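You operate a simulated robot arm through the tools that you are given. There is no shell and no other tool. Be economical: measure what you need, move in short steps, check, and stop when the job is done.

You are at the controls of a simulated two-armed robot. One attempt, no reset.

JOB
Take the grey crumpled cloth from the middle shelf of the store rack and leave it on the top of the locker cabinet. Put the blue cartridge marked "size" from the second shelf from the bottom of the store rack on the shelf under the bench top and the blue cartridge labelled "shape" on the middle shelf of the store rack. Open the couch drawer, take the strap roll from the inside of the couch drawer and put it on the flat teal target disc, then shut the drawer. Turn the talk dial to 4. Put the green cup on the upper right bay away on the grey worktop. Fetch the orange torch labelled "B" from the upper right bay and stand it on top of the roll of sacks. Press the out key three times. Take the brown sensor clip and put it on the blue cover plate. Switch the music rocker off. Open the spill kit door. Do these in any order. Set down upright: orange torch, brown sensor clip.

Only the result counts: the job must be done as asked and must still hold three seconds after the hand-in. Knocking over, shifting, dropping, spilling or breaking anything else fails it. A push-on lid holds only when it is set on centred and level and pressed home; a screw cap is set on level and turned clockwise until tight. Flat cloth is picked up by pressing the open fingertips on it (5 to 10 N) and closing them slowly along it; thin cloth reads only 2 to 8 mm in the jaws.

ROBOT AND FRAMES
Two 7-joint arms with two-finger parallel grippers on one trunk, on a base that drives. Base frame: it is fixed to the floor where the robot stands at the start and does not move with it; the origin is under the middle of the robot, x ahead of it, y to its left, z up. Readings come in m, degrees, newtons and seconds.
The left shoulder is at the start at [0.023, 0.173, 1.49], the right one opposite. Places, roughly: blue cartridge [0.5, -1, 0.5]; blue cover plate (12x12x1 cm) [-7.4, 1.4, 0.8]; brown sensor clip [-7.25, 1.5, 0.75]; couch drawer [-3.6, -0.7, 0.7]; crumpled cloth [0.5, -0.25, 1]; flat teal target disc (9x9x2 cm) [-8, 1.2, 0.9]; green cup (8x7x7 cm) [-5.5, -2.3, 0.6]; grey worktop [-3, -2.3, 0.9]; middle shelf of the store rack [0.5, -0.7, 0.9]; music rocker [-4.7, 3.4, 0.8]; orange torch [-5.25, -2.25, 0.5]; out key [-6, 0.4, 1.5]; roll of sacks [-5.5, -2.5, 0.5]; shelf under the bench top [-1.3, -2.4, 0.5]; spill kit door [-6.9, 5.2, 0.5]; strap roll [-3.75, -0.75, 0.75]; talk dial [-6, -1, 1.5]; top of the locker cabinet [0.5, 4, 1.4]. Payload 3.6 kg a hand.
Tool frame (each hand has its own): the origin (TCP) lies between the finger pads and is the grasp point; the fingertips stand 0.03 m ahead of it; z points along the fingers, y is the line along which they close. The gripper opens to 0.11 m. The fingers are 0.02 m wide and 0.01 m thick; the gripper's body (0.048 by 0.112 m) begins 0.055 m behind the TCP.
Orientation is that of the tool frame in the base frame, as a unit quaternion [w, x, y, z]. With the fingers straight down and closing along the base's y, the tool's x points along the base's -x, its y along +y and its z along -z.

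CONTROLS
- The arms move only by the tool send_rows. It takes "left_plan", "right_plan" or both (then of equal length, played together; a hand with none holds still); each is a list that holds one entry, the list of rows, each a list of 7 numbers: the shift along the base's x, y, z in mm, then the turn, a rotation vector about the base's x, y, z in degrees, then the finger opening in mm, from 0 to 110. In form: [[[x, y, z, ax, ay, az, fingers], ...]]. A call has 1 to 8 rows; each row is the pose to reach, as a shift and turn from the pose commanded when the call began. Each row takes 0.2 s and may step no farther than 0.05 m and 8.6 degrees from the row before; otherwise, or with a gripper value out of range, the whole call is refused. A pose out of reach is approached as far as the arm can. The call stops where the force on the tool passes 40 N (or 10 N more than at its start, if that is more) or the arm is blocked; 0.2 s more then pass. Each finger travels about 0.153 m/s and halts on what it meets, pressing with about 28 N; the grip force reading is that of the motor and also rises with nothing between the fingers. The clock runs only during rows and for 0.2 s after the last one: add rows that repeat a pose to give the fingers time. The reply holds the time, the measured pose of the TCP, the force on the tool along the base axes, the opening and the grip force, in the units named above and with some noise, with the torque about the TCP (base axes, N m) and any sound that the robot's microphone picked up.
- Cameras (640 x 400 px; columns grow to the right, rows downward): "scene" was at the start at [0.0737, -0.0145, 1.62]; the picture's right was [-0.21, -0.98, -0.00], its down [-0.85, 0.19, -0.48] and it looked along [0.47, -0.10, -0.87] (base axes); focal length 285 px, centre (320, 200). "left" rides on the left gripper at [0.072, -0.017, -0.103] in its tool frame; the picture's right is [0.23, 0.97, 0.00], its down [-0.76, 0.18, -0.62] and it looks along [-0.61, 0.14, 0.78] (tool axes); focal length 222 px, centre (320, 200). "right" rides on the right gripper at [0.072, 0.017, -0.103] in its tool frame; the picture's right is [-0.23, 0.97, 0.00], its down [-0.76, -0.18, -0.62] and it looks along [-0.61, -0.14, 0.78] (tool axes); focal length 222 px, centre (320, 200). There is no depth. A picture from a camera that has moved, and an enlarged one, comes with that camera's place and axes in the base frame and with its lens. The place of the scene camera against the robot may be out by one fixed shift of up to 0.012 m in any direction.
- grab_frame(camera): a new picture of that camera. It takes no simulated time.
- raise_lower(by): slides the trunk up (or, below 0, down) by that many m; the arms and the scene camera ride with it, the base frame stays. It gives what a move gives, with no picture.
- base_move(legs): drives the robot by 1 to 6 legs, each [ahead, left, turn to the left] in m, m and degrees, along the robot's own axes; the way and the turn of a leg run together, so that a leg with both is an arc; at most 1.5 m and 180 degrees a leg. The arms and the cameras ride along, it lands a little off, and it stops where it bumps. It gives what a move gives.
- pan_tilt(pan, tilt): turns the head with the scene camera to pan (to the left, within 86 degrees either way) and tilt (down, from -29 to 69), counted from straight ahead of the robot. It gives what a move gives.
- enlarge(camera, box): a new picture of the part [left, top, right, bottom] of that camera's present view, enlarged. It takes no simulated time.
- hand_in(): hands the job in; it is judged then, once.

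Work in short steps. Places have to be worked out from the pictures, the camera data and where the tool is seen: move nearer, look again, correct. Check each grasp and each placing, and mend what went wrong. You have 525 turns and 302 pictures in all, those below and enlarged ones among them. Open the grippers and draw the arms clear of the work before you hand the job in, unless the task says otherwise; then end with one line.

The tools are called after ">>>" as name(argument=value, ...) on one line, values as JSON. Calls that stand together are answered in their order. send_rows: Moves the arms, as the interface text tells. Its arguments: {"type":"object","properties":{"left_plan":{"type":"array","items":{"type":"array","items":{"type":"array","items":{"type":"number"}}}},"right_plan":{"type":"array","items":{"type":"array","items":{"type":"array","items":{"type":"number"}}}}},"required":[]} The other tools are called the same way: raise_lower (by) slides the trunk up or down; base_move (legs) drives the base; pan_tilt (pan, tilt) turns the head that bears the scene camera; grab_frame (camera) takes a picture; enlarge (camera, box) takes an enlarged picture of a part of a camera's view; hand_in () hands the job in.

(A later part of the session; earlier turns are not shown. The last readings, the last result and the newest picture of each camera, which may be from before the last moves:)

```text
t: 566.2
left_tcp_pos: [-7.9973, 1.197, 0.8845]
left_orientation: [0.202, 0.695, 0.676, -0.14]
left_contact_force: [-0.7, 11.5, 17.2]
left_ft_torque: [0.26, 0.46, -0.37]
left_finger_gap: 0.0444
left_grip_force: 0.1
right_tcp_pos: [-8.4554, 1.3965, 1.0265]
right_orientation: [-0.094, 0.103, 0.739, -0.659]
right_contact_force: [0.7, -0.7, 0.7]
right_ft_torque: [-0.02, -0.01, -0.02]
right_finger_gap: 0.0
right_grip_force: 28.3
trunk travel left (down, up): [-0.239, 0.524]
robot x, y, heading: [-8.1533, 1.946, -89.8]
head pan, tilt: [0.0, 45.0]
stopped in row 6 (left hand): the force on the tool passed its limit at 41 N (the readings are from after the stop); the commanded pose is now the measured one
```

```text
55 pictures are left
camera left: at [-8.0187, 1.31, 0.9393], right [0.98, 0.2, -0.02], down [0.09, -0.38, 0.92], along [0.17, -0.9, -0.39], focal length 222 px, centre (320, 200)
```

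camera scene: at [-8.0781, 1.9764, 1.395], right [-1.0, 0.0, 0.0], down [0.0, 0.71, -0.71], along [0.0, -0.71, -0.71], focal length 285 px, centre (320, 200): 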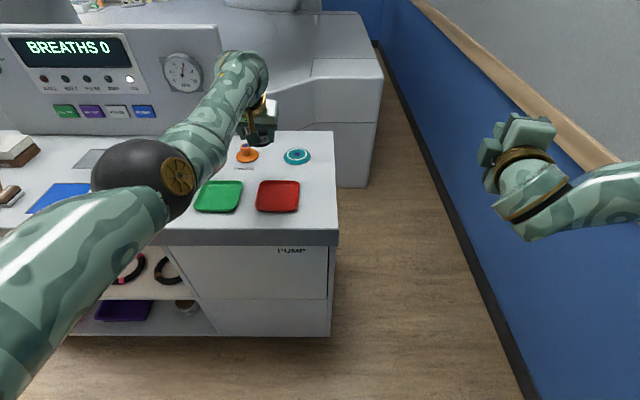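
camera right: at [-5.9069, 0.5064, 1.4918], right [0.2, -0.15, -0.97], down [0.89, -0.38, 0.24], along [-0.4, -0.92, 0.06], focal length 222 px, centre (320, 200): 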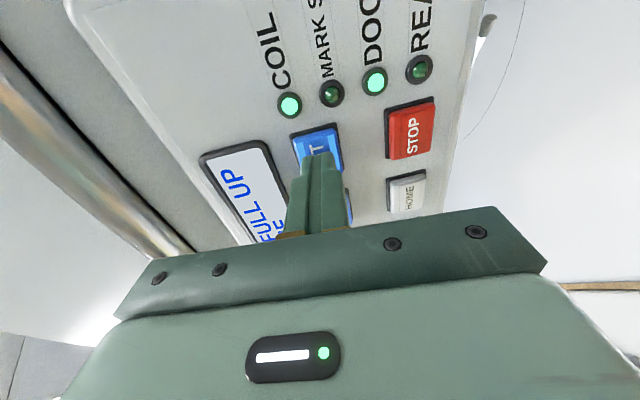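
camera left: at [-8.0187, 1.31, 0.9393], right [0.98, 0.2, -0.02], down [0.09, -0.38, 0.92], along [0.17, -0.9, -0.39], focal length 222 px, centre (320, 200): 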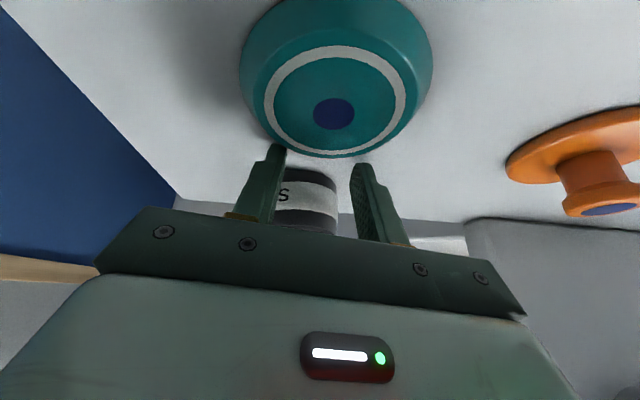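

The roll slipped out of the grip. Look at where it is.

>>> send_rows(left_plan=[[[0, 0, 15, 0, 0, 0, 45], [0, 10, 40, 0, 0, 0, 60], [0, 30, 75, 0, 0, 0, 70], [0, 60, 110, 0, 0, 0, 70], [0, 90, 140, 0, 0, 0, 70]]])

>>> grab_frame(camera="left")

>>> grab_frame(camera="scene")

```text
t: 567.4
left_tcp_pos: [-7.9951, 1.2865, 1.0189]
left_orientation: [0.2, 0.695, 0.677, -0.139]
left_contact_force: [0.3, 0.9, -0.1]
left_ft_torque: [0.02, 0.0, -0.02]
left_finger_gap: 0.07
left_grip_force: 0.1
right_tcp_pos: [-8.4563, 1.3932, 1.0245]
right_orientation: [-0.093, 0.103, 0.74, -0.658]
right_contact_force: [0.1, 0.0, -0.1]
right_ft_torque: [0.0, 0.02, 0.0]
right_finger_gap: 0.0001
right_grip_force: 28.0
trunk travel left (down, up): [-0.239, 0.524]
robot x, y, heading: [-8.1545, 1.9462, -89.9]
head pan, tilt: [0.0, 45.0]
```

```text
54 pictures are left
camera left: at [-8.0184, 1.3984, 1.0757], right [0.98, 0.2, -0.02], down [0.09, -0.38, 0.92], along [0.17, -0.9, -0.4], focal length 222 px, centre (320, 200)
```

left: 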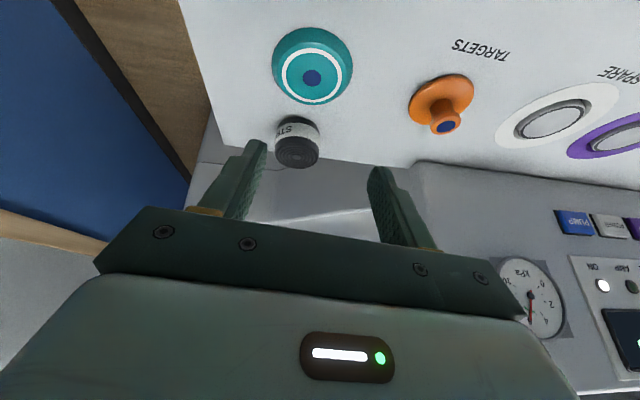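

```text
53 pictures are left
camera scene: at [-8.1554, 1.7553, 1.2724], right [-1.0, 0.0, 0.0], down [0.0, 0.71, -0.71], along [0.0, -0.71, -0.71], focal length 285 px, centre (320, 200)
```

scene: 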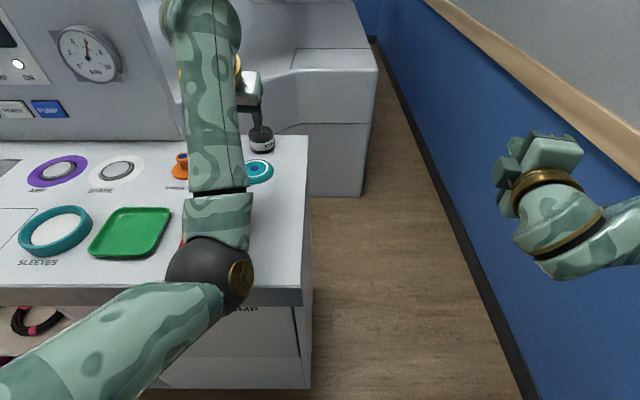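

The roll is upright on the bench just behind the disc at ≈(-8.003,1.11), top 0.867. Regrasp it lower. First move above it.

>>> base_move(legs=[[0.08, 0, 0]])

>>> send_rows(left_plan=[[[-3, -25, 0, 0, 0, 0, 90], [-6, -50, -5, 0, 0, 0, 92], [-8, -75, -20, 0, 0, 0, 92], [-8, -92, -50, 0, 0, 0, 92], [-8, -92, -80, 0, 0, 0, 92]]])

>>> grab_frame(camera="left")

```text
t: 568.5
left_tcp_pos: [-7.9964, 1.2038, 1.0173]
left_orientation: [0.197, 0.696, 0.676, -0.138]
left_contact_force: [0.2, 0.7, -1.0]
left_ft_torque: [0.04, -0.03, 0.0]
left_finger_gap: 0.0698
left_grip_force: 0.0
right_tcp_pos: [-8.4544, 1.3114, 1.0237]
right_orientation: [-0.094, 0.102, 0.742, -0.656]
right_contact_force: [0.6, -0.4, 0.8]
right_ft_torque: [-0.02, 0.0, -0.03]
right_finger_gap: 0.0003
right_grip_force: 28.3
trunk travel left (down, up): [-0.239, 0.524]
robot x, y, heading: [-8.1521, 1.8617, -89.8]
head pan, tilt: [0.0, 45.0]
```

```text
t: 569.7
left_tcp_pos: [-8.0027, 1.1124, 0.9378]
left_orientation: [0.2, 0.695, 0.677, -0.137]
left_contact_force: [-0.1, 0.1, -1.2]
left_ft_torque: [-0.05, 0.01, -0.02]
left_finger_gap: 0.0919
left_grip_force: 0.1
right_tcp_pos: [-8.4543, 1.3124, 1.0248]
right_orientation: [-0.094, 0.102, 0.741, -0.657]
right_contact_force: [0.6, -0.2, -0.2]
right_ft_torque: [0.0, -0.01, -0.01]
right_finger_gap: 0.0
right_grip_force: 27.6
trunk travel left (down, up): [-0.239, 0.524]
robot x, y, heading: [-8.1544, 1.8629, -89.8]
head pan, tilt: [0.0, 45.0]
```

```text
52 pictures are left
camera left: at [-8.0255, 1.2246, 0.9945], right [0.98, 0.2, -0.02], down [0.09, -0.39, 0.92], along [0.17, -0.9, -0.4], focal length 222 px, centre (320, 200)
```

left: 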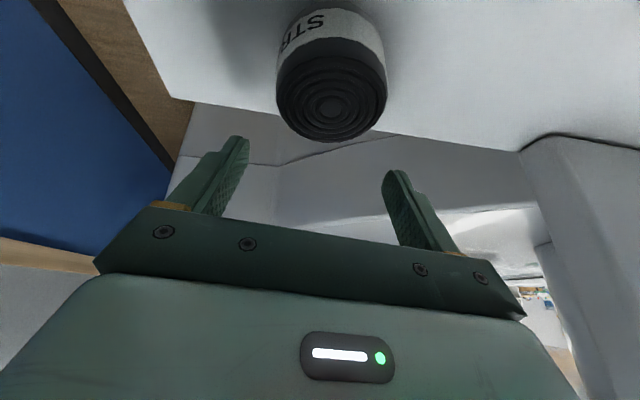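

Roll at (-7.997,1.109). Descend around it and grip low.

>>> send_rows(left_plan=[[[3, -1, -25, 0, 0, 0, 92], [5, -2, -50, 0, 0, 0, 92], [5, -2, -72, 0, 0, 0, 92], [5, -2, -84, 0, 0, 0, 92], [5, -2, -90, 0, 0, 0, 92]]])

>>> send_rows(left_plan=[[[0, 0, 0, 0, 0, 0, 78], [0, 0, 0, 0, 0, 0, 65], [0, 0, 0, 0, 0, 0, 52], [0, 0, 0, 0, 0, 0, 42], [0, 0, 0, 0, 0, 0, 42]]])

>>> grab_frame(camera="left")

```text
t: 570.5
left_tcp_pos: [-7.9994, 1.1081, 0.8853]
left_orientation: [0.21, 0.69, 0.675, -0.153]
left_contact_force: [-0.1, 14.9, 23.4]
left_ft_torque: [0.39, 1.08, -0.96]
left_finger_gap: 0.0906
left_grip_force: 0.1
right_tcp_pos: [-8.4538, 1.3171, 1.0265]
right_orientation: [-0.094, 0.102, 0.74, -0.659]
right_contact_force: [-0.3, 0.1, 0.7]
right_ft_torque: [0.03, 0.02, -0.01]
right_finger_gap: 0.0
right_grip_force: 27.6
trunk travel left (down, up): [-0.239, 0.524]
robot x, y, heading: [-8.1527, 1.8622, -89.9]
head pan, tilt: [0.0, 45.0]
stopped in row 4 (left hand): the force on the tool passed its limit at 49 N (the readings are from after the stop); the commanded pose is now the measured one
```

```text
t: 571.7
left_tcp_pos: [-8.0033, 1.108, 0.8834]
left_orientation: [0.209, 0.691, 0.675, -0.152]
left_contact_force: [-19.4, 3.7, 33.4]
left_ft_torque: [0.01, 1.56, -0.19]
left_finger_gap: 0.0607
left_grip_force: 27.6
right_tcp_pos: [-8.4566, 1.3157, 1.0251]
right_orientation: [-0.093, 0.104, 0.739, -0.659]
right_contact_force: [0.1, -0.3, -0.6]
right_ft_torque: [0.05, -0.02, -0.03]
right_finger_gap: 0.0001
right_grip_force: 28.3
trunk travel left (down, up): [-0.239, 0.524]
robot x, y, heading: [-8.1476, 1.8652, -89.8]
head pan, tilt: [0.0, 45.0]
```

```text
51 pictures are left
camera left: at [-8.0245, 1.2218, 0.9368], right [0.98, 0.2, -0.03], down [0.1, -0.35, 0.93], along [0.17, -0.91, -0.37], focal length 222 px, centre (320, 200)
```

left: 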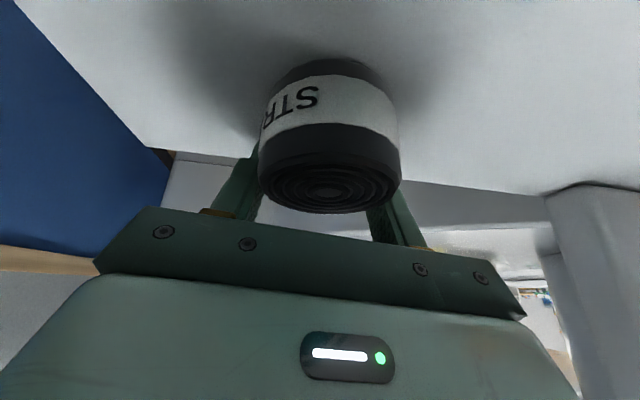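

Bench top is actually ≈0.855 (so disc top ≈0.875, disc centre y≈1.247). The roll is gripped (61 mm). Lift and check.

>>> send_rows(left_plan=[[[0, 0, 10, 0, 0, 0, 42], [0, 0, 25, 0, 0, 0, 42], [0, 0, 50, 0, 0, 0, 42], [0, 0, 70, 0, 0, 0, 42]]])

>>> grab_frame(camera="left")

```text
t: 572.7
left_tcp_pos: [-7.9993, 1.1075, 0.946]
left_orientation: [0.206, 0.691, 0.676, -0.148]
left_contact_force: [0.4, -0.3, -0.7]
left_ft_torque: [-0.01, 0.01, 0.0]
left_finger_gap: 0.0605
left_grip_force: 27.7
right_tcp_pos: [-8.4554, 1.3132, 1.0251]
right_orientation: [-0.094, 0.102, 0.741, -0.657]
right_contact_force: [0.1, -0.2, 0.2]
right_ft_torque: [0.0, 0.04, 0.01]
right_finger_gap: 0.0
right_grip_force: 28.1
trunk travel left (down, up): [-0.239, 0.524]
robot x, y, heading: [-8.1522, 1.8624, -89.7]
head pan, tilt: [0.0, 45.0]
```

```text
50 pictures are left
camera left: at [-8.0205, 1.2198, 1.0006], right [0.98, 0.2, -0.03], down [0.1, -0.36, 0.93], along [0.17, -0.91, -0.38], focal length 222 px, centre (320, 200)
```

left: 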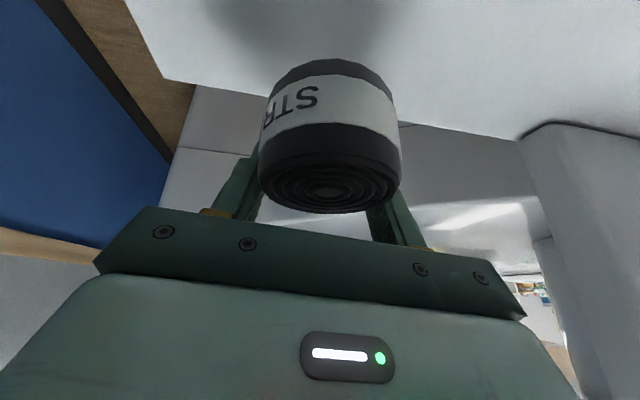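

It's held at the pads' edge (roll ~2 cm toward me). Set it back down and regrasp 18 mm further toward +y.

>>> send_rows(left_plan=[[[0, 0, -25, 0, 0, 0, 42], [0, 0, -48, 0, 0, 0, 42], [0, 0, -56, 0, 0, 0, 42], [0, 0, -59, 0, 0, 0, 42], [0, 0, -59, 0, 0, 0, 75], [0, 0, -57, 0, 0, 0, 92], [0, 9, -57, 0, 0, 0, 92], [0, 18, -57, 0, 0, 0, 92]]])

>>> send_rows(left_plan=[[[0, 0, 0, 0, 0, 0, 78], [0, 0, 0, 0, 0, 0, 65], [0, 0, 0, 0, 0, 0, 52], [0, 0, 0, 0, 0, 0, 42], [0, 0, 0, 0, 0, 0, 42], [0, 0, 15, 0, 0, 0, 42], [0, 0, 40, 0, 0, 0, 42]]])

>>> grab_frame(camera="left")

```text
t: 574.5
left_tcp_pos: [-7.9985, 1.1247, 0.8902]
left_orientation: [0.206, 0.692, 0.676, -0.149]
left_contact_force: [-0.4, 0.1, 0.2]
left_ft_torque: [0.0, -0.02, 0.0]
left_finger_gap: 0.0919
left_grip_force: 0.0
right_tcp_pos: [-8.4554, 1.3127, 1.0252]
right_orientation: [-0.095, 0.102, 0.74, -0.657]
right_contact_force: [-0.6, -0.7, -0.5]
right_ft_torque: [-0.01, -0.03, -0.01]
right_finger_gap: 0.0
right_grip_force: 27.7
trunk travel left (down, up): [-0.239, 0.524]
robot x, y, heading: [-8.1473, 1.8632, -89.8]
head pan, tilt: [0.0, 45.0]
```

```text
t: 576.1
left_tcp_pos: [-7.9994, 1.1242, 0.9295]
left_orientation: [0.206, 0.691, 0.677, -0.148]
left_contact_force: [-0.3, 0.8, -0.6]
left_ft_torque: [-0.04, -0.01, 0.04]
left_finger_gap: 0.0633
left_grip_force: 28.6
right_tcp_pos: [-8.4549, 1.3134, 1.0244]
right_orientation: [-0.094, 0.103, 0.741, -0.657]
right_contact_force: [-0.2, 0.0, 0.3]
right_ft_torque: [0.04, 0.01, 0.0]
right_finger_gap: 0.0002
right_grip_force: 28.1
trunk travel left (down, up): [-0.239, 0.524]
robot x, y, heading: [-8.1504, 1.8659, -89.9]
head pan, tilt: [0.0, 45.0]
```

```text
49 pictures are left
camera left: at [-8.0215, 1.2375, 0.9845], right [0.98, 0.2, -0.03], down [0.1, -0.36, 0.93], along [0.17, -0.91, -0.38], focal length 222 px, centre (320, 200)
```

left: 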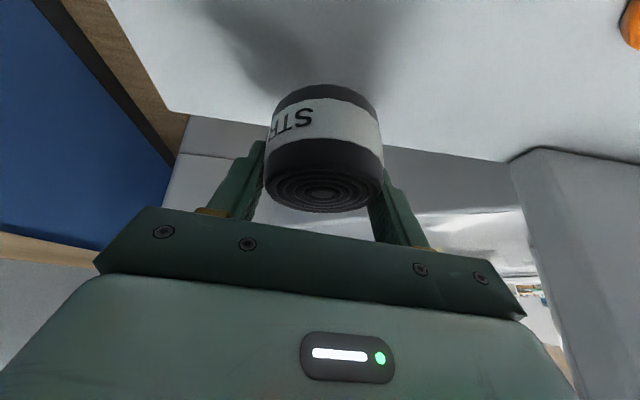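

Full-diameter grip now. Raise, and move back over the disc.

>>> send_rows(left_plan=[[[0, 0, 25, 0, 0, 0, 42], [0, 0, 50, 0, 0, 0, 42]]])

>>> base_move(legs=[[-0.115, 0, 0]])

>>> grab_frame(camera="left")

>>> enlarge(camera="scene", box=[200, 80, 360, 220])

```text
t: 576.7
left_tcp_pos: [-7.9989, 1.1246, 0.9806]
left_orientation: [0.206, 0.691, 0.677, -0.148]
left_contact_force: [-0.3, 0.6, -1.5]
left_ft_torque: [-0.02, 0.03, 0.01]
left_finger_gap: 0.0635
left_grip_force: 28.0
right_tcp_pos: [-8.4544, 1.3133, 1.0244]
right_orientation: [-0.095, 0.103, 0.741, -0.657]
right_contact_force: [-0.9, 0.6, 0.5]
right_ft_torque: [0.0, -0.01, 0.03]
right_finger_gap: 0.0002
right_grip_force: 28.2
trunk travel left (down, up): [-0.239, 0.524]
robot x, y, heading: [-8.1521, 1.8621, -89.7]
head pan, tilt: [0.0, 45.0]
```

```text
t: 578.0
left_tcp_pos: [-8.0002, 1.2411, 0.9824]
left_orientation: [0.206, 0.691, 0.676, -0.148]
left_contact_force: [-0.6, 0.7, 0.1]
left_ft_torque: [-0.06, 0.01, -0.01]
left_finger_gap: 0.0636
left_grip_force: 27.9
right_tcp_pos: [-8.4558, 1.4296, 1.026]
right_orientation: [-0.094, 0.102, 0.74, -0.658]
right_contact_force: [0.8, -0.2, 0.3]
right_ft_torque: [-0.01, 0.0, 0.01]
right_finger_gap: 0.0
right_grip_force: 28.7
trunk travel left (down, up): [-0.239, 0.524]
robot x, y, heading: [-8.1537, 1.979, -90.3]
head pan, tilt: [0.0, 45.0]
```

```text
48 pictures are left
camera left: at [-8.0218, 1.3546, 1.0356], right [0.98, 0.2, -0.03], down [0.1, -0.36, 0.93], along [0.17, -0.91, -0.37], focal length 222 px, centre (320, 200)
```

left: 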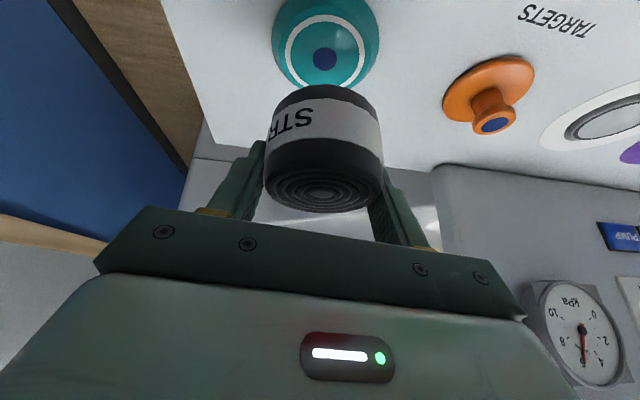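

```text
2.86 times, centred on (280, 150) of scene
camera zoom: at [-8.1555, 1.7917, 1.2726], right [-1.0, 0.0, 0.0], down [0.0, 0.71, -0.71], along [0.0, -0.71, -0.71], focal length 815 px, centre (434, 343)
```

zoom: 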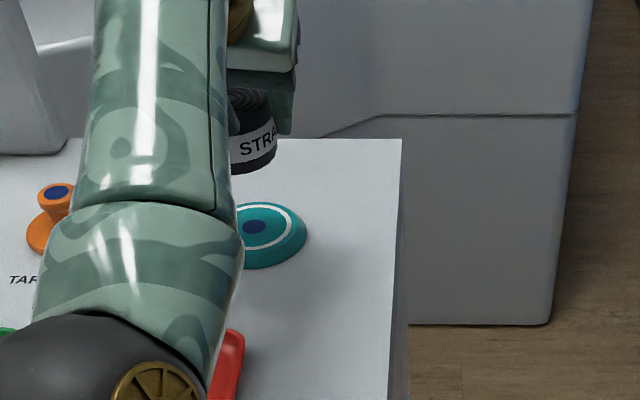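

Aligned over the disc (−8.00,1.245). Lower slowly.

>>> send_rows(left_plan=[[[0, 0, -25, 0, 0, 0, 42], [0, 0, -48, 0, 0, 0, 42], [0, 0, -58, 0, 0, 0, 42], [0, 0, -63, 0, 0, 0, 42]]])

>>> grab_frame(camera="left")

```text
t: 579.0
left_tcp_pos: [-7.9988, 1.2406, 0.919]
left_orientation: [0.207, 0.692, 0.676, -0.149]
left_contact_force: [-0.3, -0.7, -1.2]
left_ft_torque: [0.01, 0.01, -0.02]
left_finger_gap: 0.0634
left_grip_force: 28.3
right_tcp_pos: [-8.4546, 1.4287, 1.0244]
right_orientation: [-0.094, 0.103, 0.741, -0.657]
right_contact_force: [0.2, -0.1, 1.1]
right_ft_torque: [-0.02, 0.02, -0.03]
right_finger_gap: 0.0001
right_grip_force: 28.2
trunk travel left (down, up): [-0.239, 0.524]
robot x, y, heading: [-8.1523, 1.9803, -90.0]
head pan, tilt: [0.0, 45.0]
```

```text
46 pictures are left
camera left: at [-8.0214, 1.3536, 0.9718], right [0.98, 0.2, -0.03], down [0.1, -0.36, 0.93], along [0.17, -0.91, -0.37], focal length 222 px, centre (320, 200)
```

left: 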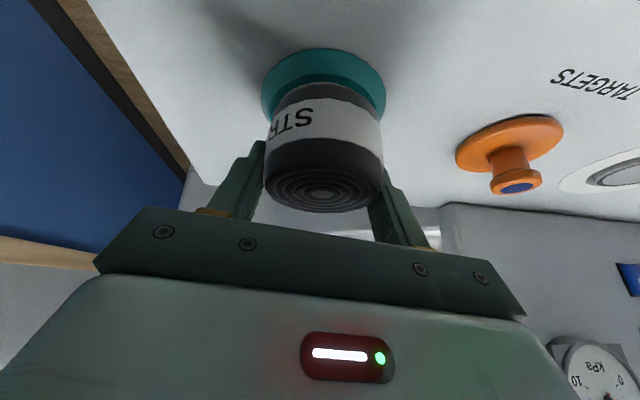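

>>> send_rows(left_plan=[[[0, 0, -4, 0, 0, 0, 42], [0, 0, -7, 0, 0, 0, 42], [0, 0, -9, 0, 0, 0, 42], [0, 0, -11, 0, 0, 0, 42]]])

```text
t: 580.0
left_tcp_pos: [-8.0001, 1.2402, 0.9069]
left_orientation: [0.205, 0.691, 0.677, -0.148]
left_contact_force: [-0.4, -0.2, -0.1]
left_ft_torque: [0.03, 0.02, 0.05]
left_finger_gap: 0.063
left_grip_force: 27.6
right_tcp_pos: [-8.4555, 1.4286, 1.0252]
right_orientation: [-0.095, 0.102, 0.741, -0.657]
right_contact_force: [-0.1, 0.6, 0.2]
right_ft_torque: [0.02, -0.02, -0.02]
right_finger_gap: 0.0001
right_grip_force: 27.4
trunk travel left (down, up): [-0.239, 0.524]
robot x, y, heading: [-8.1509, 1.9807, -89.9]
head pan, tilt: [0.0, 45.0]
```

>>> send_rows(left_plan=[[[0, 0, -2, 0, 0, 0, 42], [0, 0, -4, 0, 0, 0, 42], [0, 0, -6, 0, 0, 0, 42]]])

>>> grab_frame(camera="left")

```text
t: 580.8
left_tcp_pos: [-8.0003, 1.2404, 0.9016]
left_orientation: [0.207, 0.691, 0.676, -0.15]
left_contact_force: [-0.4, -0.4, 4.2]
left_ft_torque: [-0.02, 0.12, 0.05]
left_finger_gap: 0.0631
left_grip_force: 27.9
right_tcp_pos: [-8.4553, 1.4293, 1.025]
right_orientation: [-0.094, 0.102, 0.741, -0.657]
right_contact_force: [-0.3, 0.2, 0.2]
right_ft_torque: [-0.04, 0.0, -0.02]
right_finger_gap: 0.0
right_grip_force: 27.9
trunk travel left (down, up): [-0.239, 0.524]
robot x, y, heading: [-8.1523, 1.977, -89.7]
head pan, tilt: [0.0, 45.0]
```

```text
45 pictures are left
camera left: at [-8.0221, 1.3538, 0.9557], right [0.98, 0.2, -0.03], down [0.1, -0.36, 0.93], along [0.17, -0.91, -0.37], focal length 222 px, centre (320, 200)
```

left: 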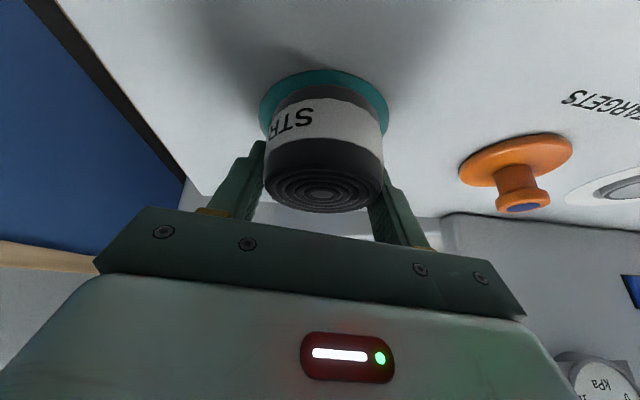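

Contact (4 N), well centred on the disc. Open and withdraw up/back.

>>> send_rows(left_plan=[[[0, 0, 0, 0, 0, 0, 60], [0, 0, 0, 0, 0, 0, 85], [0, 0, 0, 0, 0, 0, 92], [0, 5, 20, 0, 0, 0, 92], [0, 15, 50, 0, 0, 0, 92], [0, 35, 90, 0, 0, 0, 92], [0, 65, 120, 0, 0, 0, 92]]])

>>> grab_frame(camera="left")

```text
t: 582.4
left_tcp_pos: [-7.9989, 1.3062, 1.0211]
left_orientation: [0.206, 0.691, 0.676, -0.149]
left_contact_force: [0.0, 0.7, 1.6]
left_ft_torque: [-0.01, -0.01, -0.02]
left_finger_gap: 0.092
left_grip_force: 0.1
right_tcp_pos: [-8.4545, 1.4295, 1.0263]
right_orientation: [-0.094, 0.103, 0.741, -0.657]
right_contact_force: [-0.2, 0.0, 0.6]
right_ft_torque: [-0.01, 0.04, 0.01]
right_finger_gap: 0.0003
right_grip_force: 27.8
trunk travel left (down, up): [-0.239, 0.524]
robot x, y, heading: [-8.1509, 1.9806, -90.1]
head pan, tilt: [0.0, 45.0]
```

```text
44 pictures are left
camera left: at [-8.0212, 1.4192, 1.0755], right [0.98, 0.2, -0.03], down [0.1, -0.36, 0.93], along [0.17, -0.91, -0.37], focal length 222 px, centre (320, 200)
```

left: 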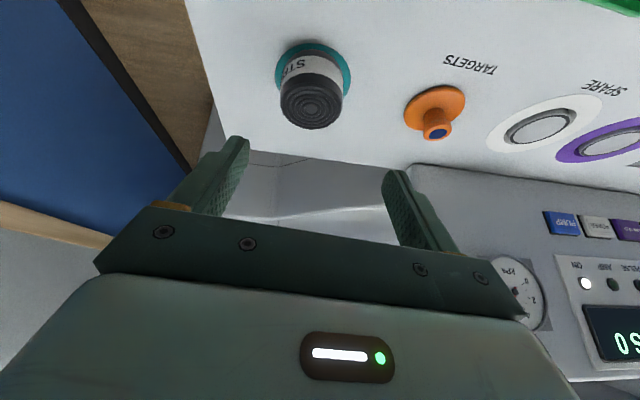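

Strap roll sits on the teal disc. Now the brown sensor clip: strafe 0.75 m left and look.

>>> base_move(legs=[[-0.05, 0.72, 0]])

>>> grab_frame(camera="left")

>>> grab_frame(camera="scene")

```text
t: 586.3
left_tcp_pos: [-7.2856, 1.3569, 1.0212]
left_orientation: [0.205, 0.692, 0.676, -0.15]
left_contact_force: [0.1, 0.2, -1.0]
left_ft_torque: [-0.02, 0.0, 0.03]
left_finger_gap: 0.0921
left_grip_force: 0.0
right_tcp_pos: [-7.7421, 1.4795, 1.0258]
right_orientation: [-0.094, 0.102, 0.741, -0.657]
right_contact_force: [0.0, 0.0, 0.3]
right_ft_torque: [-0.01, 0.0, 0.0]
right_finger_gap: 0.0
right_grip_force: 27.8
trunk travel left (down, up): [-0.239, 0.524]
robot x, y, heading: [-7.4422, 2.0317, -89.8]
head pan, tilt: [0.0, 45.0]
```

```text
43 pictures are left
camera left: at [-7.3074, 1.4693, 1.0748], right [0.98, 0.2, -0.03], down [0.1, -0.36, 0.93], along [0.17, -0.91, -0.38], focal length 222 px, centre (320, 200)
```

left: 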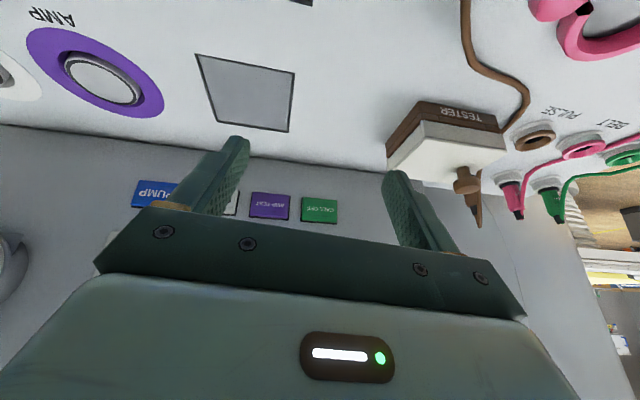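

```text
42 pictures are left
camera scene: at [-7.4418, 1.8411, 1.2723], right [-1.0, 0.0, 0.0], down [0.0, 0.71, -0.71], along [0.0, -0.71, -0.71], focal length 285 px, centre (320, 200)
```

scene: 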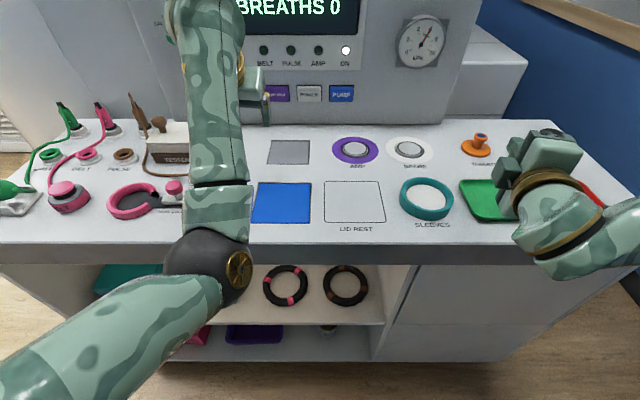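

Back up 0.2 m so the wrist camera sees the clip.

>>> base_move(legs=[[-0.22, 0, 0]])

>>> grab_frame(camera="left")

```text
t: 587.9
left_tcp_pos: [-7.2841, 1.5762, 1.0216]
left_orientation: [0.206, 0.691, 0.677, -0.149]
left_contact_force: [-0.4, 0.3, 1.4]
left_ft_torque: [-0.02, 0.01, 0.0]
left_finger_gap: 0.0921
left_grip_force: 0.0
right_tcp_pos: [-7.7409, 1.6981, 1.0246]
right_orientation: [-0.093, 0.102, 0.74, -0.658]
right_contact_force: [-0.1, -0.1, -1.1]
right_ft_torque: [-0.01, -0.02, 0.0]
right_finger_gap: 0.0001
right_grip_force: 28.4
trunk travel left (down, up): [-0.239, 0.524]
robot x, y, heading: [-7.437, 2.2463, -89.8]
head pan, tilt: [0.0, 45.0]
```

```text
41 pictures are left
camera left: at [-7.3073, 1.6888, 1.0755], right [0.98, 0.2, -0.03], down [0.1, -0.36, 0.93], along [0.17, -0.91, -0.37], focal length 222 px, centre (320, 200)
```

left: 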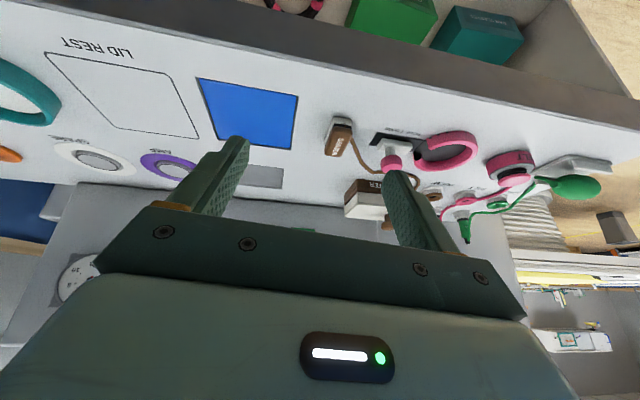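

>>> enlarge(camera="left", box=[260, 80, 460, 220])

```text
2.86 times, centred on (360, 150) of left
camera zoom: at [-7.3073, 1.6888, 1.0755], right [0.98, 0.2, -0.03], down [0.1, -0.36, 0.93], along [0.17, -0.91, -0.37], focal length 635 px, centre (206, 343)
```

zoom: 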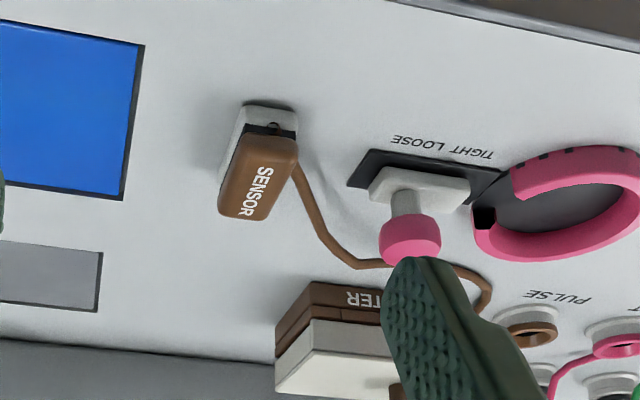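

Clip ("SENSOR") at ≈(-7.236,1.432), 28 mm wide; plate centre ≈(-7.36,1.44). Move above the clip.

>>> base_move(legs=[[0.12, 0, 0]])

>>> send_rows(left_plan=[[[24, -5, -15, 0, 0, 0, 70], [48, -10, -30, 0, 0, 0, 60], [48, -10, -60, 0, 0, 0, 60], [48, -10, -80, 0, 0, 0, 60]]])

>>> grab_frame(camera="left")

```text
t: 589.2
left_tcp_pos: [-7.2843, 1.4532, 1.0196]
left_orientation: [0.205, 0.692, 0.677, -0.148]
left_contact_force: [-0.2, -0.8, 0.6]
left_ft_torque: [0.03, 0.0, -0.01]
left_finger_gap: 0.0916
left_grip_force: 0.0
right_tcp_pos: [-7.7395, 1.5749, 1.0251]
right_orientation: [-0.093, 0.1, 0.742, -0.657]
right_contact_force: [-0.1, 0.2, -0.7]
right_ft_torque: [-0.02, -0.03, 0.02]
right_finger_gap: 0.0001
right_grip_force: 27.5
trunk travel left (down, up): [-0.239, 0.524]
robot x, y, heading: [-7.4416, 2.1288, -89.8]
head pan, tilt: [0.0, 45.0]
```

```text
t: 590.2
left_tcp_pos: [-7.2349, 1.4448, 0.9408]
left_orientation: [0.206, 0.69, 0.677, -0.148]
left_contact_force: [0.3, -0.8, 0.3]
left_ft_torque: [-0.03, 0.01, -0.03]
left_finger_gap: 0.0601
left_grip_force: 0.0
right_tcp_pos: [-7.7414, 1.5757, 1.0246]
right_orientation: [-0.093, 0.101, 0.741, -0.657]
right_contact_force: [-0.3, -0.4, 0.2]
right_ft_torque: [0.03, -0.01, 0.0]
right_finger_gap: 0.0002
right_grip_force: 28.0
trunk travel left (down, up): [-0.239, 0.524]
robot x, y, heading: [-7.4394, 2.1281, -89.8]
head pan, tilt: [0.0, 45.0]
```

```text
39 pictures are left
camera left: at [-7.2582, 1.5574, 0.9943], right [0.98, 0.2, -0.03], down [0.1, -0.36, 0.93], along [0.18, -0.91, -0.38], focal length 222 px, centre (320, 200)
```

left: 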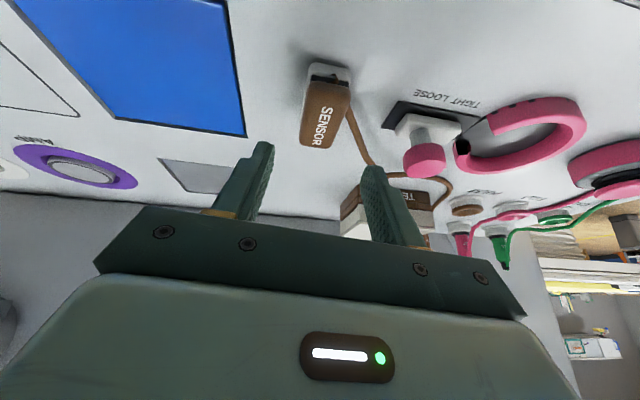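

Descend around the clip and close.

>>> send_rows(left_plan=[[[0, 0, -20, 0, 0, 0, 60], [0, 0, -38, 0, 0, 0, 60], [0, 0, -46, 0, 0, 0, 60], [0, 0, -50, 0, 0, 0, 60]]])

>>> grab_frame(camera="left")

```text
t: 591.2
left_tcp_pos: [-7.2362, 1.4441, 0.8926]
left_orientation: [0.207, 0.69, 0.678, -0.148]
left_contact_force: [-0.1, -0.6, 0.3]
left_ft_torque: [0.02, -0.05, 0.0]
left_finger_gap: 0.0603
left_grip_force: 0.1
right_tcp_pos: [-7.7411, 1.5755, 1.0244]
right_orientation: [-0.094, 0.101, 0.741, -0.657]
right_contact_force: [-0.4, 0.0, -0.2]
right_ft_torque: [0.0, 0.01, -0.01]
right_finger_gap: 0.0
right_grip_force: 28.0
trunk travel left (down, up): [-0.239, 0.524]
robot x, y, heading: [-7.4408, 2.1265, -89.9]
head pan, tilt: [0.0, 45.0]
```

```text
38 pictures are left
camera left: at [-7.2584, 1.5574, 0.9451], right [0.98, 0.2, -0.03], down [0.1, -0.36, 0.93], along [0.18, -0.91, -0.38], focal length 222 px, centre (320, 200)
```

left: 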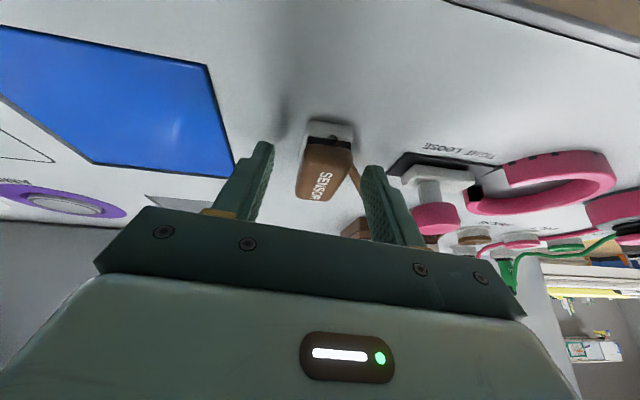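

>>> send_rows(left_plan=[[[1, 0, -4, 0, 0, 0, 60], [1, 0, -4, 0, 0, 0, 45], [1, 0, -4, 0, 0, 0, 32], [1, 0, -4, 0, 0, 0, 18], [1, 0, -4, 0, 0, 0, 10], [1, 0, -4, 0, 0, 0, 10]]])

>>> send_rows(left_plan=[[[0, 0, 10, 0, 0, 0, 10], [0, 0, 25, 0, 0, 0, 10], [0, 0, 40, 0, 0, 0, 10]]])

>>> grab_frame(camera="left")

```text
t: 592.6
left_tcp_pos: [-7.2341, 1.4457, 0.8862]
left_orientation: [0.207, 0.691, 0.676, -0.149]
left_contact_force: [-0.4, -0.4, 0.2]
left_ft_torque: [0.0, -0.02, -0.03]
left_finger_gap: 0.0291
left_grip_force: 28.1
right_tcp_pos: [-7.7398, 1.5763, 1.0249]
right_orientation: [-0.093, 0.101, 0.741, -0.657]
right_contact_force: [-0.2, 0.1, -0.4]
right_ft_torque: [0.02, -0.01, -0.01]
right_finger_gap: 0.0
right_grip_force: 27.7
trunk travel left (down, up): [-0.239, 0.524]
robot x, y, heading: [-7.4371, 2.1261, -89.7]
head pan, tilt: [0.0, 45.0]
```

```text
t: 593.4
left_tcp_pos: [-7.2355, 1.444, 0.9267]
left_orientation: [0.207, 0.69, 0.677, -0.149]
left_contact_force: [0.1, 0.8, -1.6]
left_ft_torque: [-0.02, -0.03, 0.0]
left_finger_gap: 0.0288
left_grip_force: 27.7
right_tcp_pos: [-7.7397, 1.5762, 1.0241]
right_orientation: [-0.093, 0.101, 0.741, -0.657]
right_contact_force: [0.0, -0.2, -0.3]
right_ft_torque: [0.01, 0.0, 0.02]
right_finger_gap: 0.0003
right_grip_force: 28.0
trunk travel left (down, up): [-0.239, 0.524]
robot x, y, heading: [-7.4361, 2.1304, -89.7]
head pan, tilt: [0.0, 45.0]
```

```text
37 pictures are left
camera left: at [-7.2569, 1.5575, 0.9809], right [0.98, 0.2, -0.03], down [0.1, -0.36, 0.93], along [0.18, -0.91, -0.37], focal length 222 px, centre (320, 200)
```

left: 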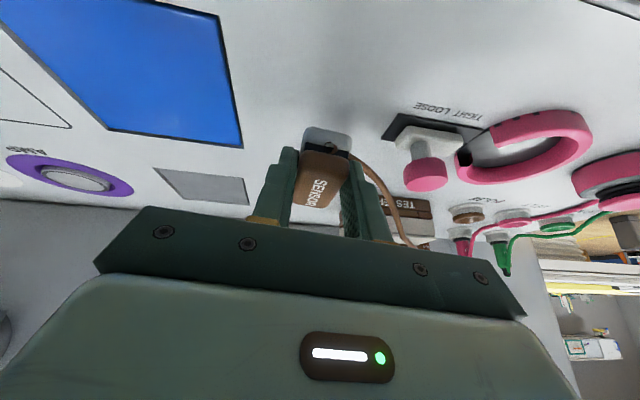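

Clip held. Carry it over the plate centre (-7.36,1.44).

>>> send_rows(left_plan=[[[0, 0, 15, 0, 0, 0, 10], [-35, 1, 20, 0, 0, 0, 10], [-70, 2, 20, 0, 0, 0, 10], [-100, 3, 20, 0, 0, 0, 10], [-124, 4, 20, 0, 0, 0, 10], [-124, 4, 20, 0, 0, 0, 10]]])

>>> grab_frame(camera="left")

>>> grab_frame(camera="scene")

```text
t: 594.8
left_tcp_pos: [-7.3593, 1.4487, 0.9477]
left_orientation: [0.207, 0.69, 0.677, -0.149]
left_contact_force: [0.6, 0.1, 0.2]
left_ft_torque: [-0.02, 0.0, -0.04]
left_finger_gap: 0.0293
left_grip_force: 27.8
right_tcp_pos: [-7.7389, 1.5754, 1.0255]
right_orientation: [-0.093, 0.101, 0.741, -0.657]
right_contact_force: [0.4, 1.0, 0.1]
right_ft_torque: [0.02, 0.0, 0.01]
right_finger_gap: 0.0
right_grip_force: 28.4
trunk travel left (down, up): [-0.239, 0.524]
robot x, y, heading: [-7.4367, 2.125, -89.8]
head pan, tilt: [0.0, 45.0]
```

```text
36 pictures are left
camera left: at [-7.3818, 1.5609, 1.0011], right [0.98, 0.2, -0.03], down [0.1, -0.36, 0.93], along [0.18, -0.91, -0.38], focal length 222 px, centre (320, 200)
```

left: 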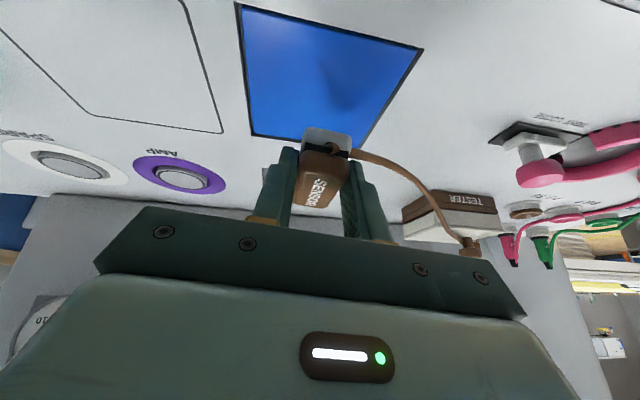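

```text
35 pictures are left
camera scene: at [-7.4417, 1.9385, 1.2723], right [-1.0, 0.0, 0.0], down [0.0, 0.71, -0.71], along [0.0, -0.71, -0.71], focal length 285 px, centre (320, 200)
```

scene: 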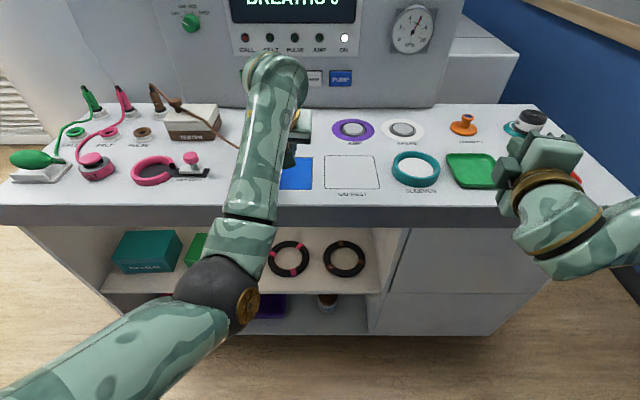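

The plate centre is (-7.357,1.434), clip matches. Lower gently.

>>> send_rows(left_plan=[[[1, 0, -20, 0, 0, 0, 10], [2, 0, -36, 0, 0, 0, 10], [2, 0, -44, 0, 0, 0, 10], [2, 0, -48, 0, 0, 0, 10], [2, 0, -51, 0, 0, 0, 10]]])

>>> send_rows(left_plan=[[[0, 0, -1, 0, 0, 0, 10], [0, 0, -2, 0, 0, 0, 10], [0, 0, -3, 0, 0, 0, 10]]])

```text
t: 596.0
left_tcp_pos: [-7.3576, 1.449, 0.8955]
left_orientation: [0.206, 0.691, 0.677, -0.148]
left_contact_force: [0.5, 0.2, -1.1]
left_ft_torque: [0.04, 0.0, -0.04]
left_finger_gap: 0.029
left_grip_force: 28.1
right_tcp_pos: [-7.74, 1.5761, 1.0255]
right_orientation: [-0.093, 0.102, 0.741, -0.657]
right_contact_force: [-0.7, -0.3, -0.1]
right_ft_torque: [0.0, -0.01, 0.0]
right_finger_gap: 0.0
right_grip_force: 28.1
trunk travel left (down, up): [-0.239, 0.524]
robot x, y, heading: [-7.4329, 2.128, -89.6]
head pan, tilt: [0.0, 45.0]
```

```text
t: 596.8
left_tcp_pos: [-7.357, 1.4488, 0.8921]
left_orientation: [0.206, 0.691, 0.677, -0.149]
left_contact_force: [-0.3, 0.1, -0.4]
left_ft_torque: [0.02, 0.03, 0.03]
left_finger_gap: 0.0292
left_grip_force: 28.1
right_tcp_pos: [-7.7409, 1.5759, 1.0249]
right_orientation: [-0.093, 0.101, 0.741, -0.657]
right_contact_force: [0.2, -0.2, 0.5]
right_ft_torque: [-0.02, 0.02, -0.01]
right_finger_gap: 0.0
right_grip_force: 28.3
trunk travel left (down, up): [-0.239, 0.524]
robot x, y, heading: [-7.4414, 2.1251, -89.8]
head pan, tilt: [0.0, 45.0]
```

>>> send_rows(left_plan=[[[0, 0, -1, 0, 0, 0, 10], [0, 0, -3, 0, 0, 0, 10], [0, 0, -4, 0, 0, 0, 10], [0, 0, -5, 0, 0, 0, 10]]])

>>> grab_frame(camera="left")

```text
t: 597.8
left_tcp_pos: [-7.3569, 1.4489, 0.8883]
left_orientation: [0.206, 0.691, 0.677, -0.15]
left_contact_force: [-0.1, 0.1, -0.3]
left_ft_torque: [0.01, 0.02, 0.01]
left_finger_gap: 0.0294
left_grip_force: 28.1
right_tcp_pos: [-7.7395, 1.5758, 1.0243]
right_orientation: [-0.094, 0.1, 0.741, -0.657]
right_contact_force: [0.1, 0.1, -1.0]
right_ft_torque: [0.05, 0.0, 0.03]
right_finger_gap: 0.0
right_grip_force: 28.2
trunk travel left (down, up): [-0.239, 0.524]
robot x, y, heading: [-7.4387, 2.1263, -90.0]
head pan, tilt: [0.0, 45.0]
```

```text
34 pictures are left
camera left: at [-7.3792, 1.5612, 0.942], right [0.98, 0.2, -0.03], down [0.1, -0.36, 0.93], along [0.18, -0.91, -0.38], focal length 222 px, centre (320, 200)
```

left: 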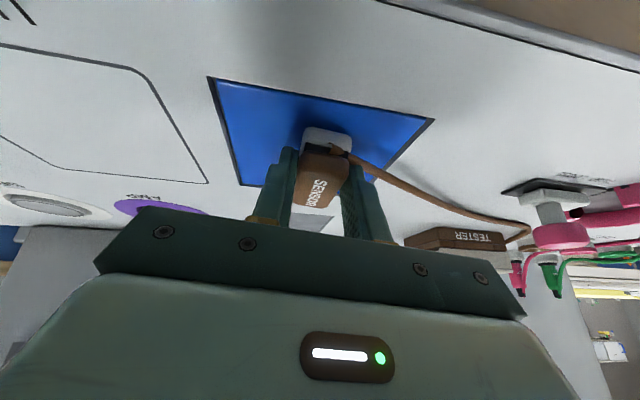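

>>> send_rows(left_plan=[[[0, 0, -2, 0, 0, 0, 10], [0, 0, -4, 0, 0, 0, 10], [0, 0, -6, 0, 0, 0, 10], [0, 0, -8, 0, 0, 0, 10]]])

```text
t: 598.8
left_tcp_pos: [-7.3563, 1.4487, 0.8853]
left_orientation: [0.209, 0.689, 0.677, -0.152]
left_contact_force: [3.8, -4.1, 25.4]
left_ft_torque: [0.05, 0.23, -0.01]
left_finger_gap: 0.0294
left_grip_force: 28.1
right_tcp_pos: [-7.7396, 1.5771, 1.0253]
right_orientation: [-0.093, 0.101, 0.74, -0.659]
right_contact_force: [-0.6, 0.2, 0.3]
right_ft_torque: [-0.01, 0.0, -0.01]
right_finger_gap: 0.0003
right_grip_force: 27.7
trunk travel left (down, up): [-0.239, 0.524]
robot x, y, heading: [-7.4352, 2.1273, -89.8]
head pan, tilt: [0.0, 45.0]
```

Contact. Ease 3 mm, open a little, then withdraw up and back.

>>> send_rows(left_plan=[[[0, 0, 5, 0, 0, 0, 10], [0, 0, 5, 0, 0, 0, 35], [0, 0, 5, 0, 0, 0, 50], [0, 0, 20, 0, 0, 0, 50], [0, 5, 50, 0, 0, 0, 50], [0, 30, 90, 0, 0, 0, 50], [0, 60, 120, 0, 0, 0, 50]]])

>>> base_move(legs=[[-0.15, 0, 0]])

>>> grab_frame(camera="left")

```text
t: 600.4
left_tcp_pos: [-7.3567, 1.5073, 1.0001]
left_orientation: [0.206, 0.691, 0.677, -0.149]
left_contact_force: [-0.6, -0.2, 1.3]
left_ft_torque: [-0.02, 0.0, -0.03]
left_finger_gap: 0.0502
left_grip_force: 0.2
right_tcp_pos: [-7.7395, 1.5751, 1.0252]
right_orientation: [-0.093, 0.102, 0.741, -0.658]
right_contact_force: [-0.2, -0.1, -0.1]
right_ft_torque: [0.0, 0.01, -0.02]
right_finger_gap: 0.0001
right_grip_force: 28.2
trunk travel left (down, up): [-0.239, 0.524]
robot x, y, heading: [-7.4356, 2.1297, -89.8]
head pan, tilt: [0.0, 45.0]
```

```text
t: 601.8
left_tcp_pos: [-7.359, 1.6592, 1.0014]
left_orientation: [0.206, 0.691, 0.676, -0.15]
left_contact_force: [-0.8, 0.3, -0.4]
left_ft_torque: [0.01, 0.0, -0.03]
left_finger_gap: 0.0501
left_grip_force: 0.0
right_tcp_pos: [-7.7421, 1.7276, 1.0254]
right_orientation: [-0.093, 0.102, 0.741, -0.658]
right_contact_force: [-0.4, 0.3, -0.1]
right_ft_torque: [0.01, 0.0, 0.01]
right_finger_gap: 0.0
right_grip_force: 28.0
trunk travel left (down, up): [-0.239, 0.524]
robot x, y, heading: [-7.4392, 2.2767, -90.1]
head pan, tilt: [0.0, 45.0]
```

```text
33 pictures are left
camera left: at [-7.3807, 1.7722, 1.0544], right [0.98, 0.2, -0.03], down [0.1, -0.36, 0.93], along [0.17, -0.91, -0.37], focal length 222 px, centre (320, 200)
```

left: 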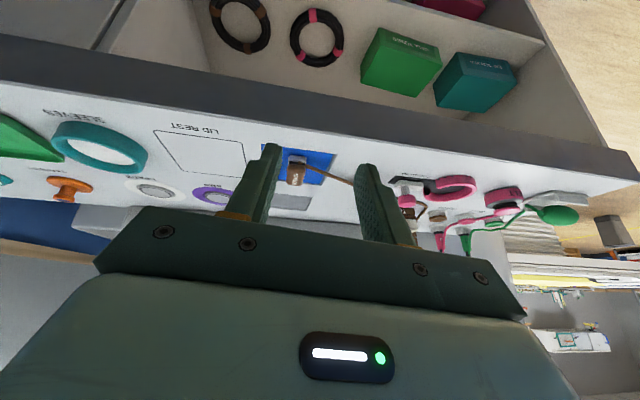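

Clip placed on the plate. Now to the adjoining room (music rocker, spill kit). Raise the trunk and drive east along the corridor.

>>> raise_lower(by=0.2)

>>> base_move(legs=[[0.1, 1.3, 0], [0, 1.3, 0], [0, 1.2, 0]])

>>> pan_tilt(pan=86, tilt=20)

>>> grab_frame(camera="scene")

```text
t: 603.9
left_tcp_pos: [-7.3587, 1.6577, 1.1992]
left_orientation: [0.206, 0.692, 0.676, -0.149]
left_contact_force: [0.3, 0.1, 1.0]
left_ft_torque: [0.01, -0.02, 0.02]
left_finger_gap: 0.0499
left_grip_force: 0.1
right_tcp_pos: [-7.7419, 1.7274, 1.2245]
right_orientation: [-0.095, 0.103, 0.741, -0.657]
right_contact_force: [-0.7, -0.3, 0.4]
right_ft_torque: [0.03, 0.0, -0.02]
right_finger_gap: 0.0001
right_grip_force: 27.8
trunk travel left (down, up): [-0.439, 0.324]
robot x, y, heading: [-7.4401, 2.276, -89.6]
head pan, tilt: [0.0, 45.0]
```

```text
t: 622.4
left_tcp_pos: [-3.5217, 1.6311, 1.2001]
left_orientation: [0.208, 0.682, 0.686, -0.146]
left_contact_force: [-0.2, -0.2, -0.2]
left_ft_torque: [-0.01, -0.01, -0.01]
left_finger_gap: 0.0501
left_grip_force: 0.0
right_tcp_pos: [-3.9084, 1.6888, 1.2261]
right_orientation: [-0.085, 0.091, 0.742, -0.659]
right_contact_force: [0.0, 0.5, 0.0]
right_ft_torque: [-0.04, -0.04, -0.01]
right_finger_gap: 0.0
right_grip_force: 28.1
trunk travel left (down, up): [-0.439, 0.324]
robot x, y, heading: [-3.623, 2.251, -88.4]
head pan, tilt: [0.0, 45.0]
```

```text
t: 624.0
left_tcp_pos: [-3.5226, 1.6313, 1.2006]
left_orientation: [0.208, 0.681, 0.686, -0.146]
left_contact_force: [0.3, 0.6, -0.6]
left_ft_torque: [0.01, -0.02, 0.0]
left_finger_gap: 0.05
left_grip_force: 0.1
right_tcp_pos: [-3.9079, 1.6887, 1.2247]
right_orientation: [-0.084, 0.092, 0.742, -0.659]
right_contact_force: [-1.1, 0.1, 0.1]
right_ft_torque: [0.0, -0.02, 0.0]
right_finger_gap: 0.0
right_grip_force: 27.7
trunk travel left (down, up): [-0.439, 0.324]
robot x, y, heading: [-3.6181, 2.2471, -88.4]
head pan, tilt: [85.9, 20.0]
```

```text
32 pictures are left
camera scene: at [-3.5316, 2.2092, 1.5144], right [-0.04, -1.0, 0.0], down [-0.34, 0.01, -0.94], along [0.94, -0.04, -0.34], focal length 285 px, centre (320, 200)
```

scene: 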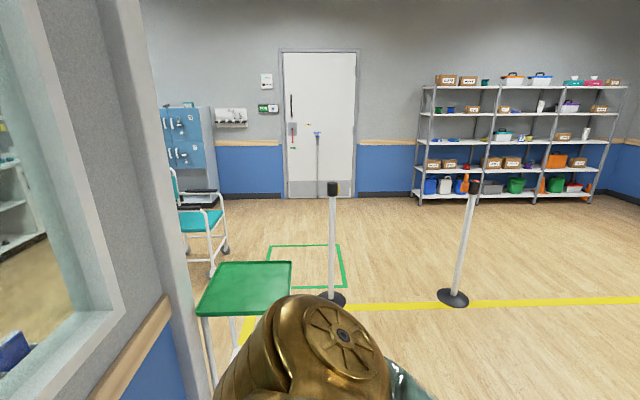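

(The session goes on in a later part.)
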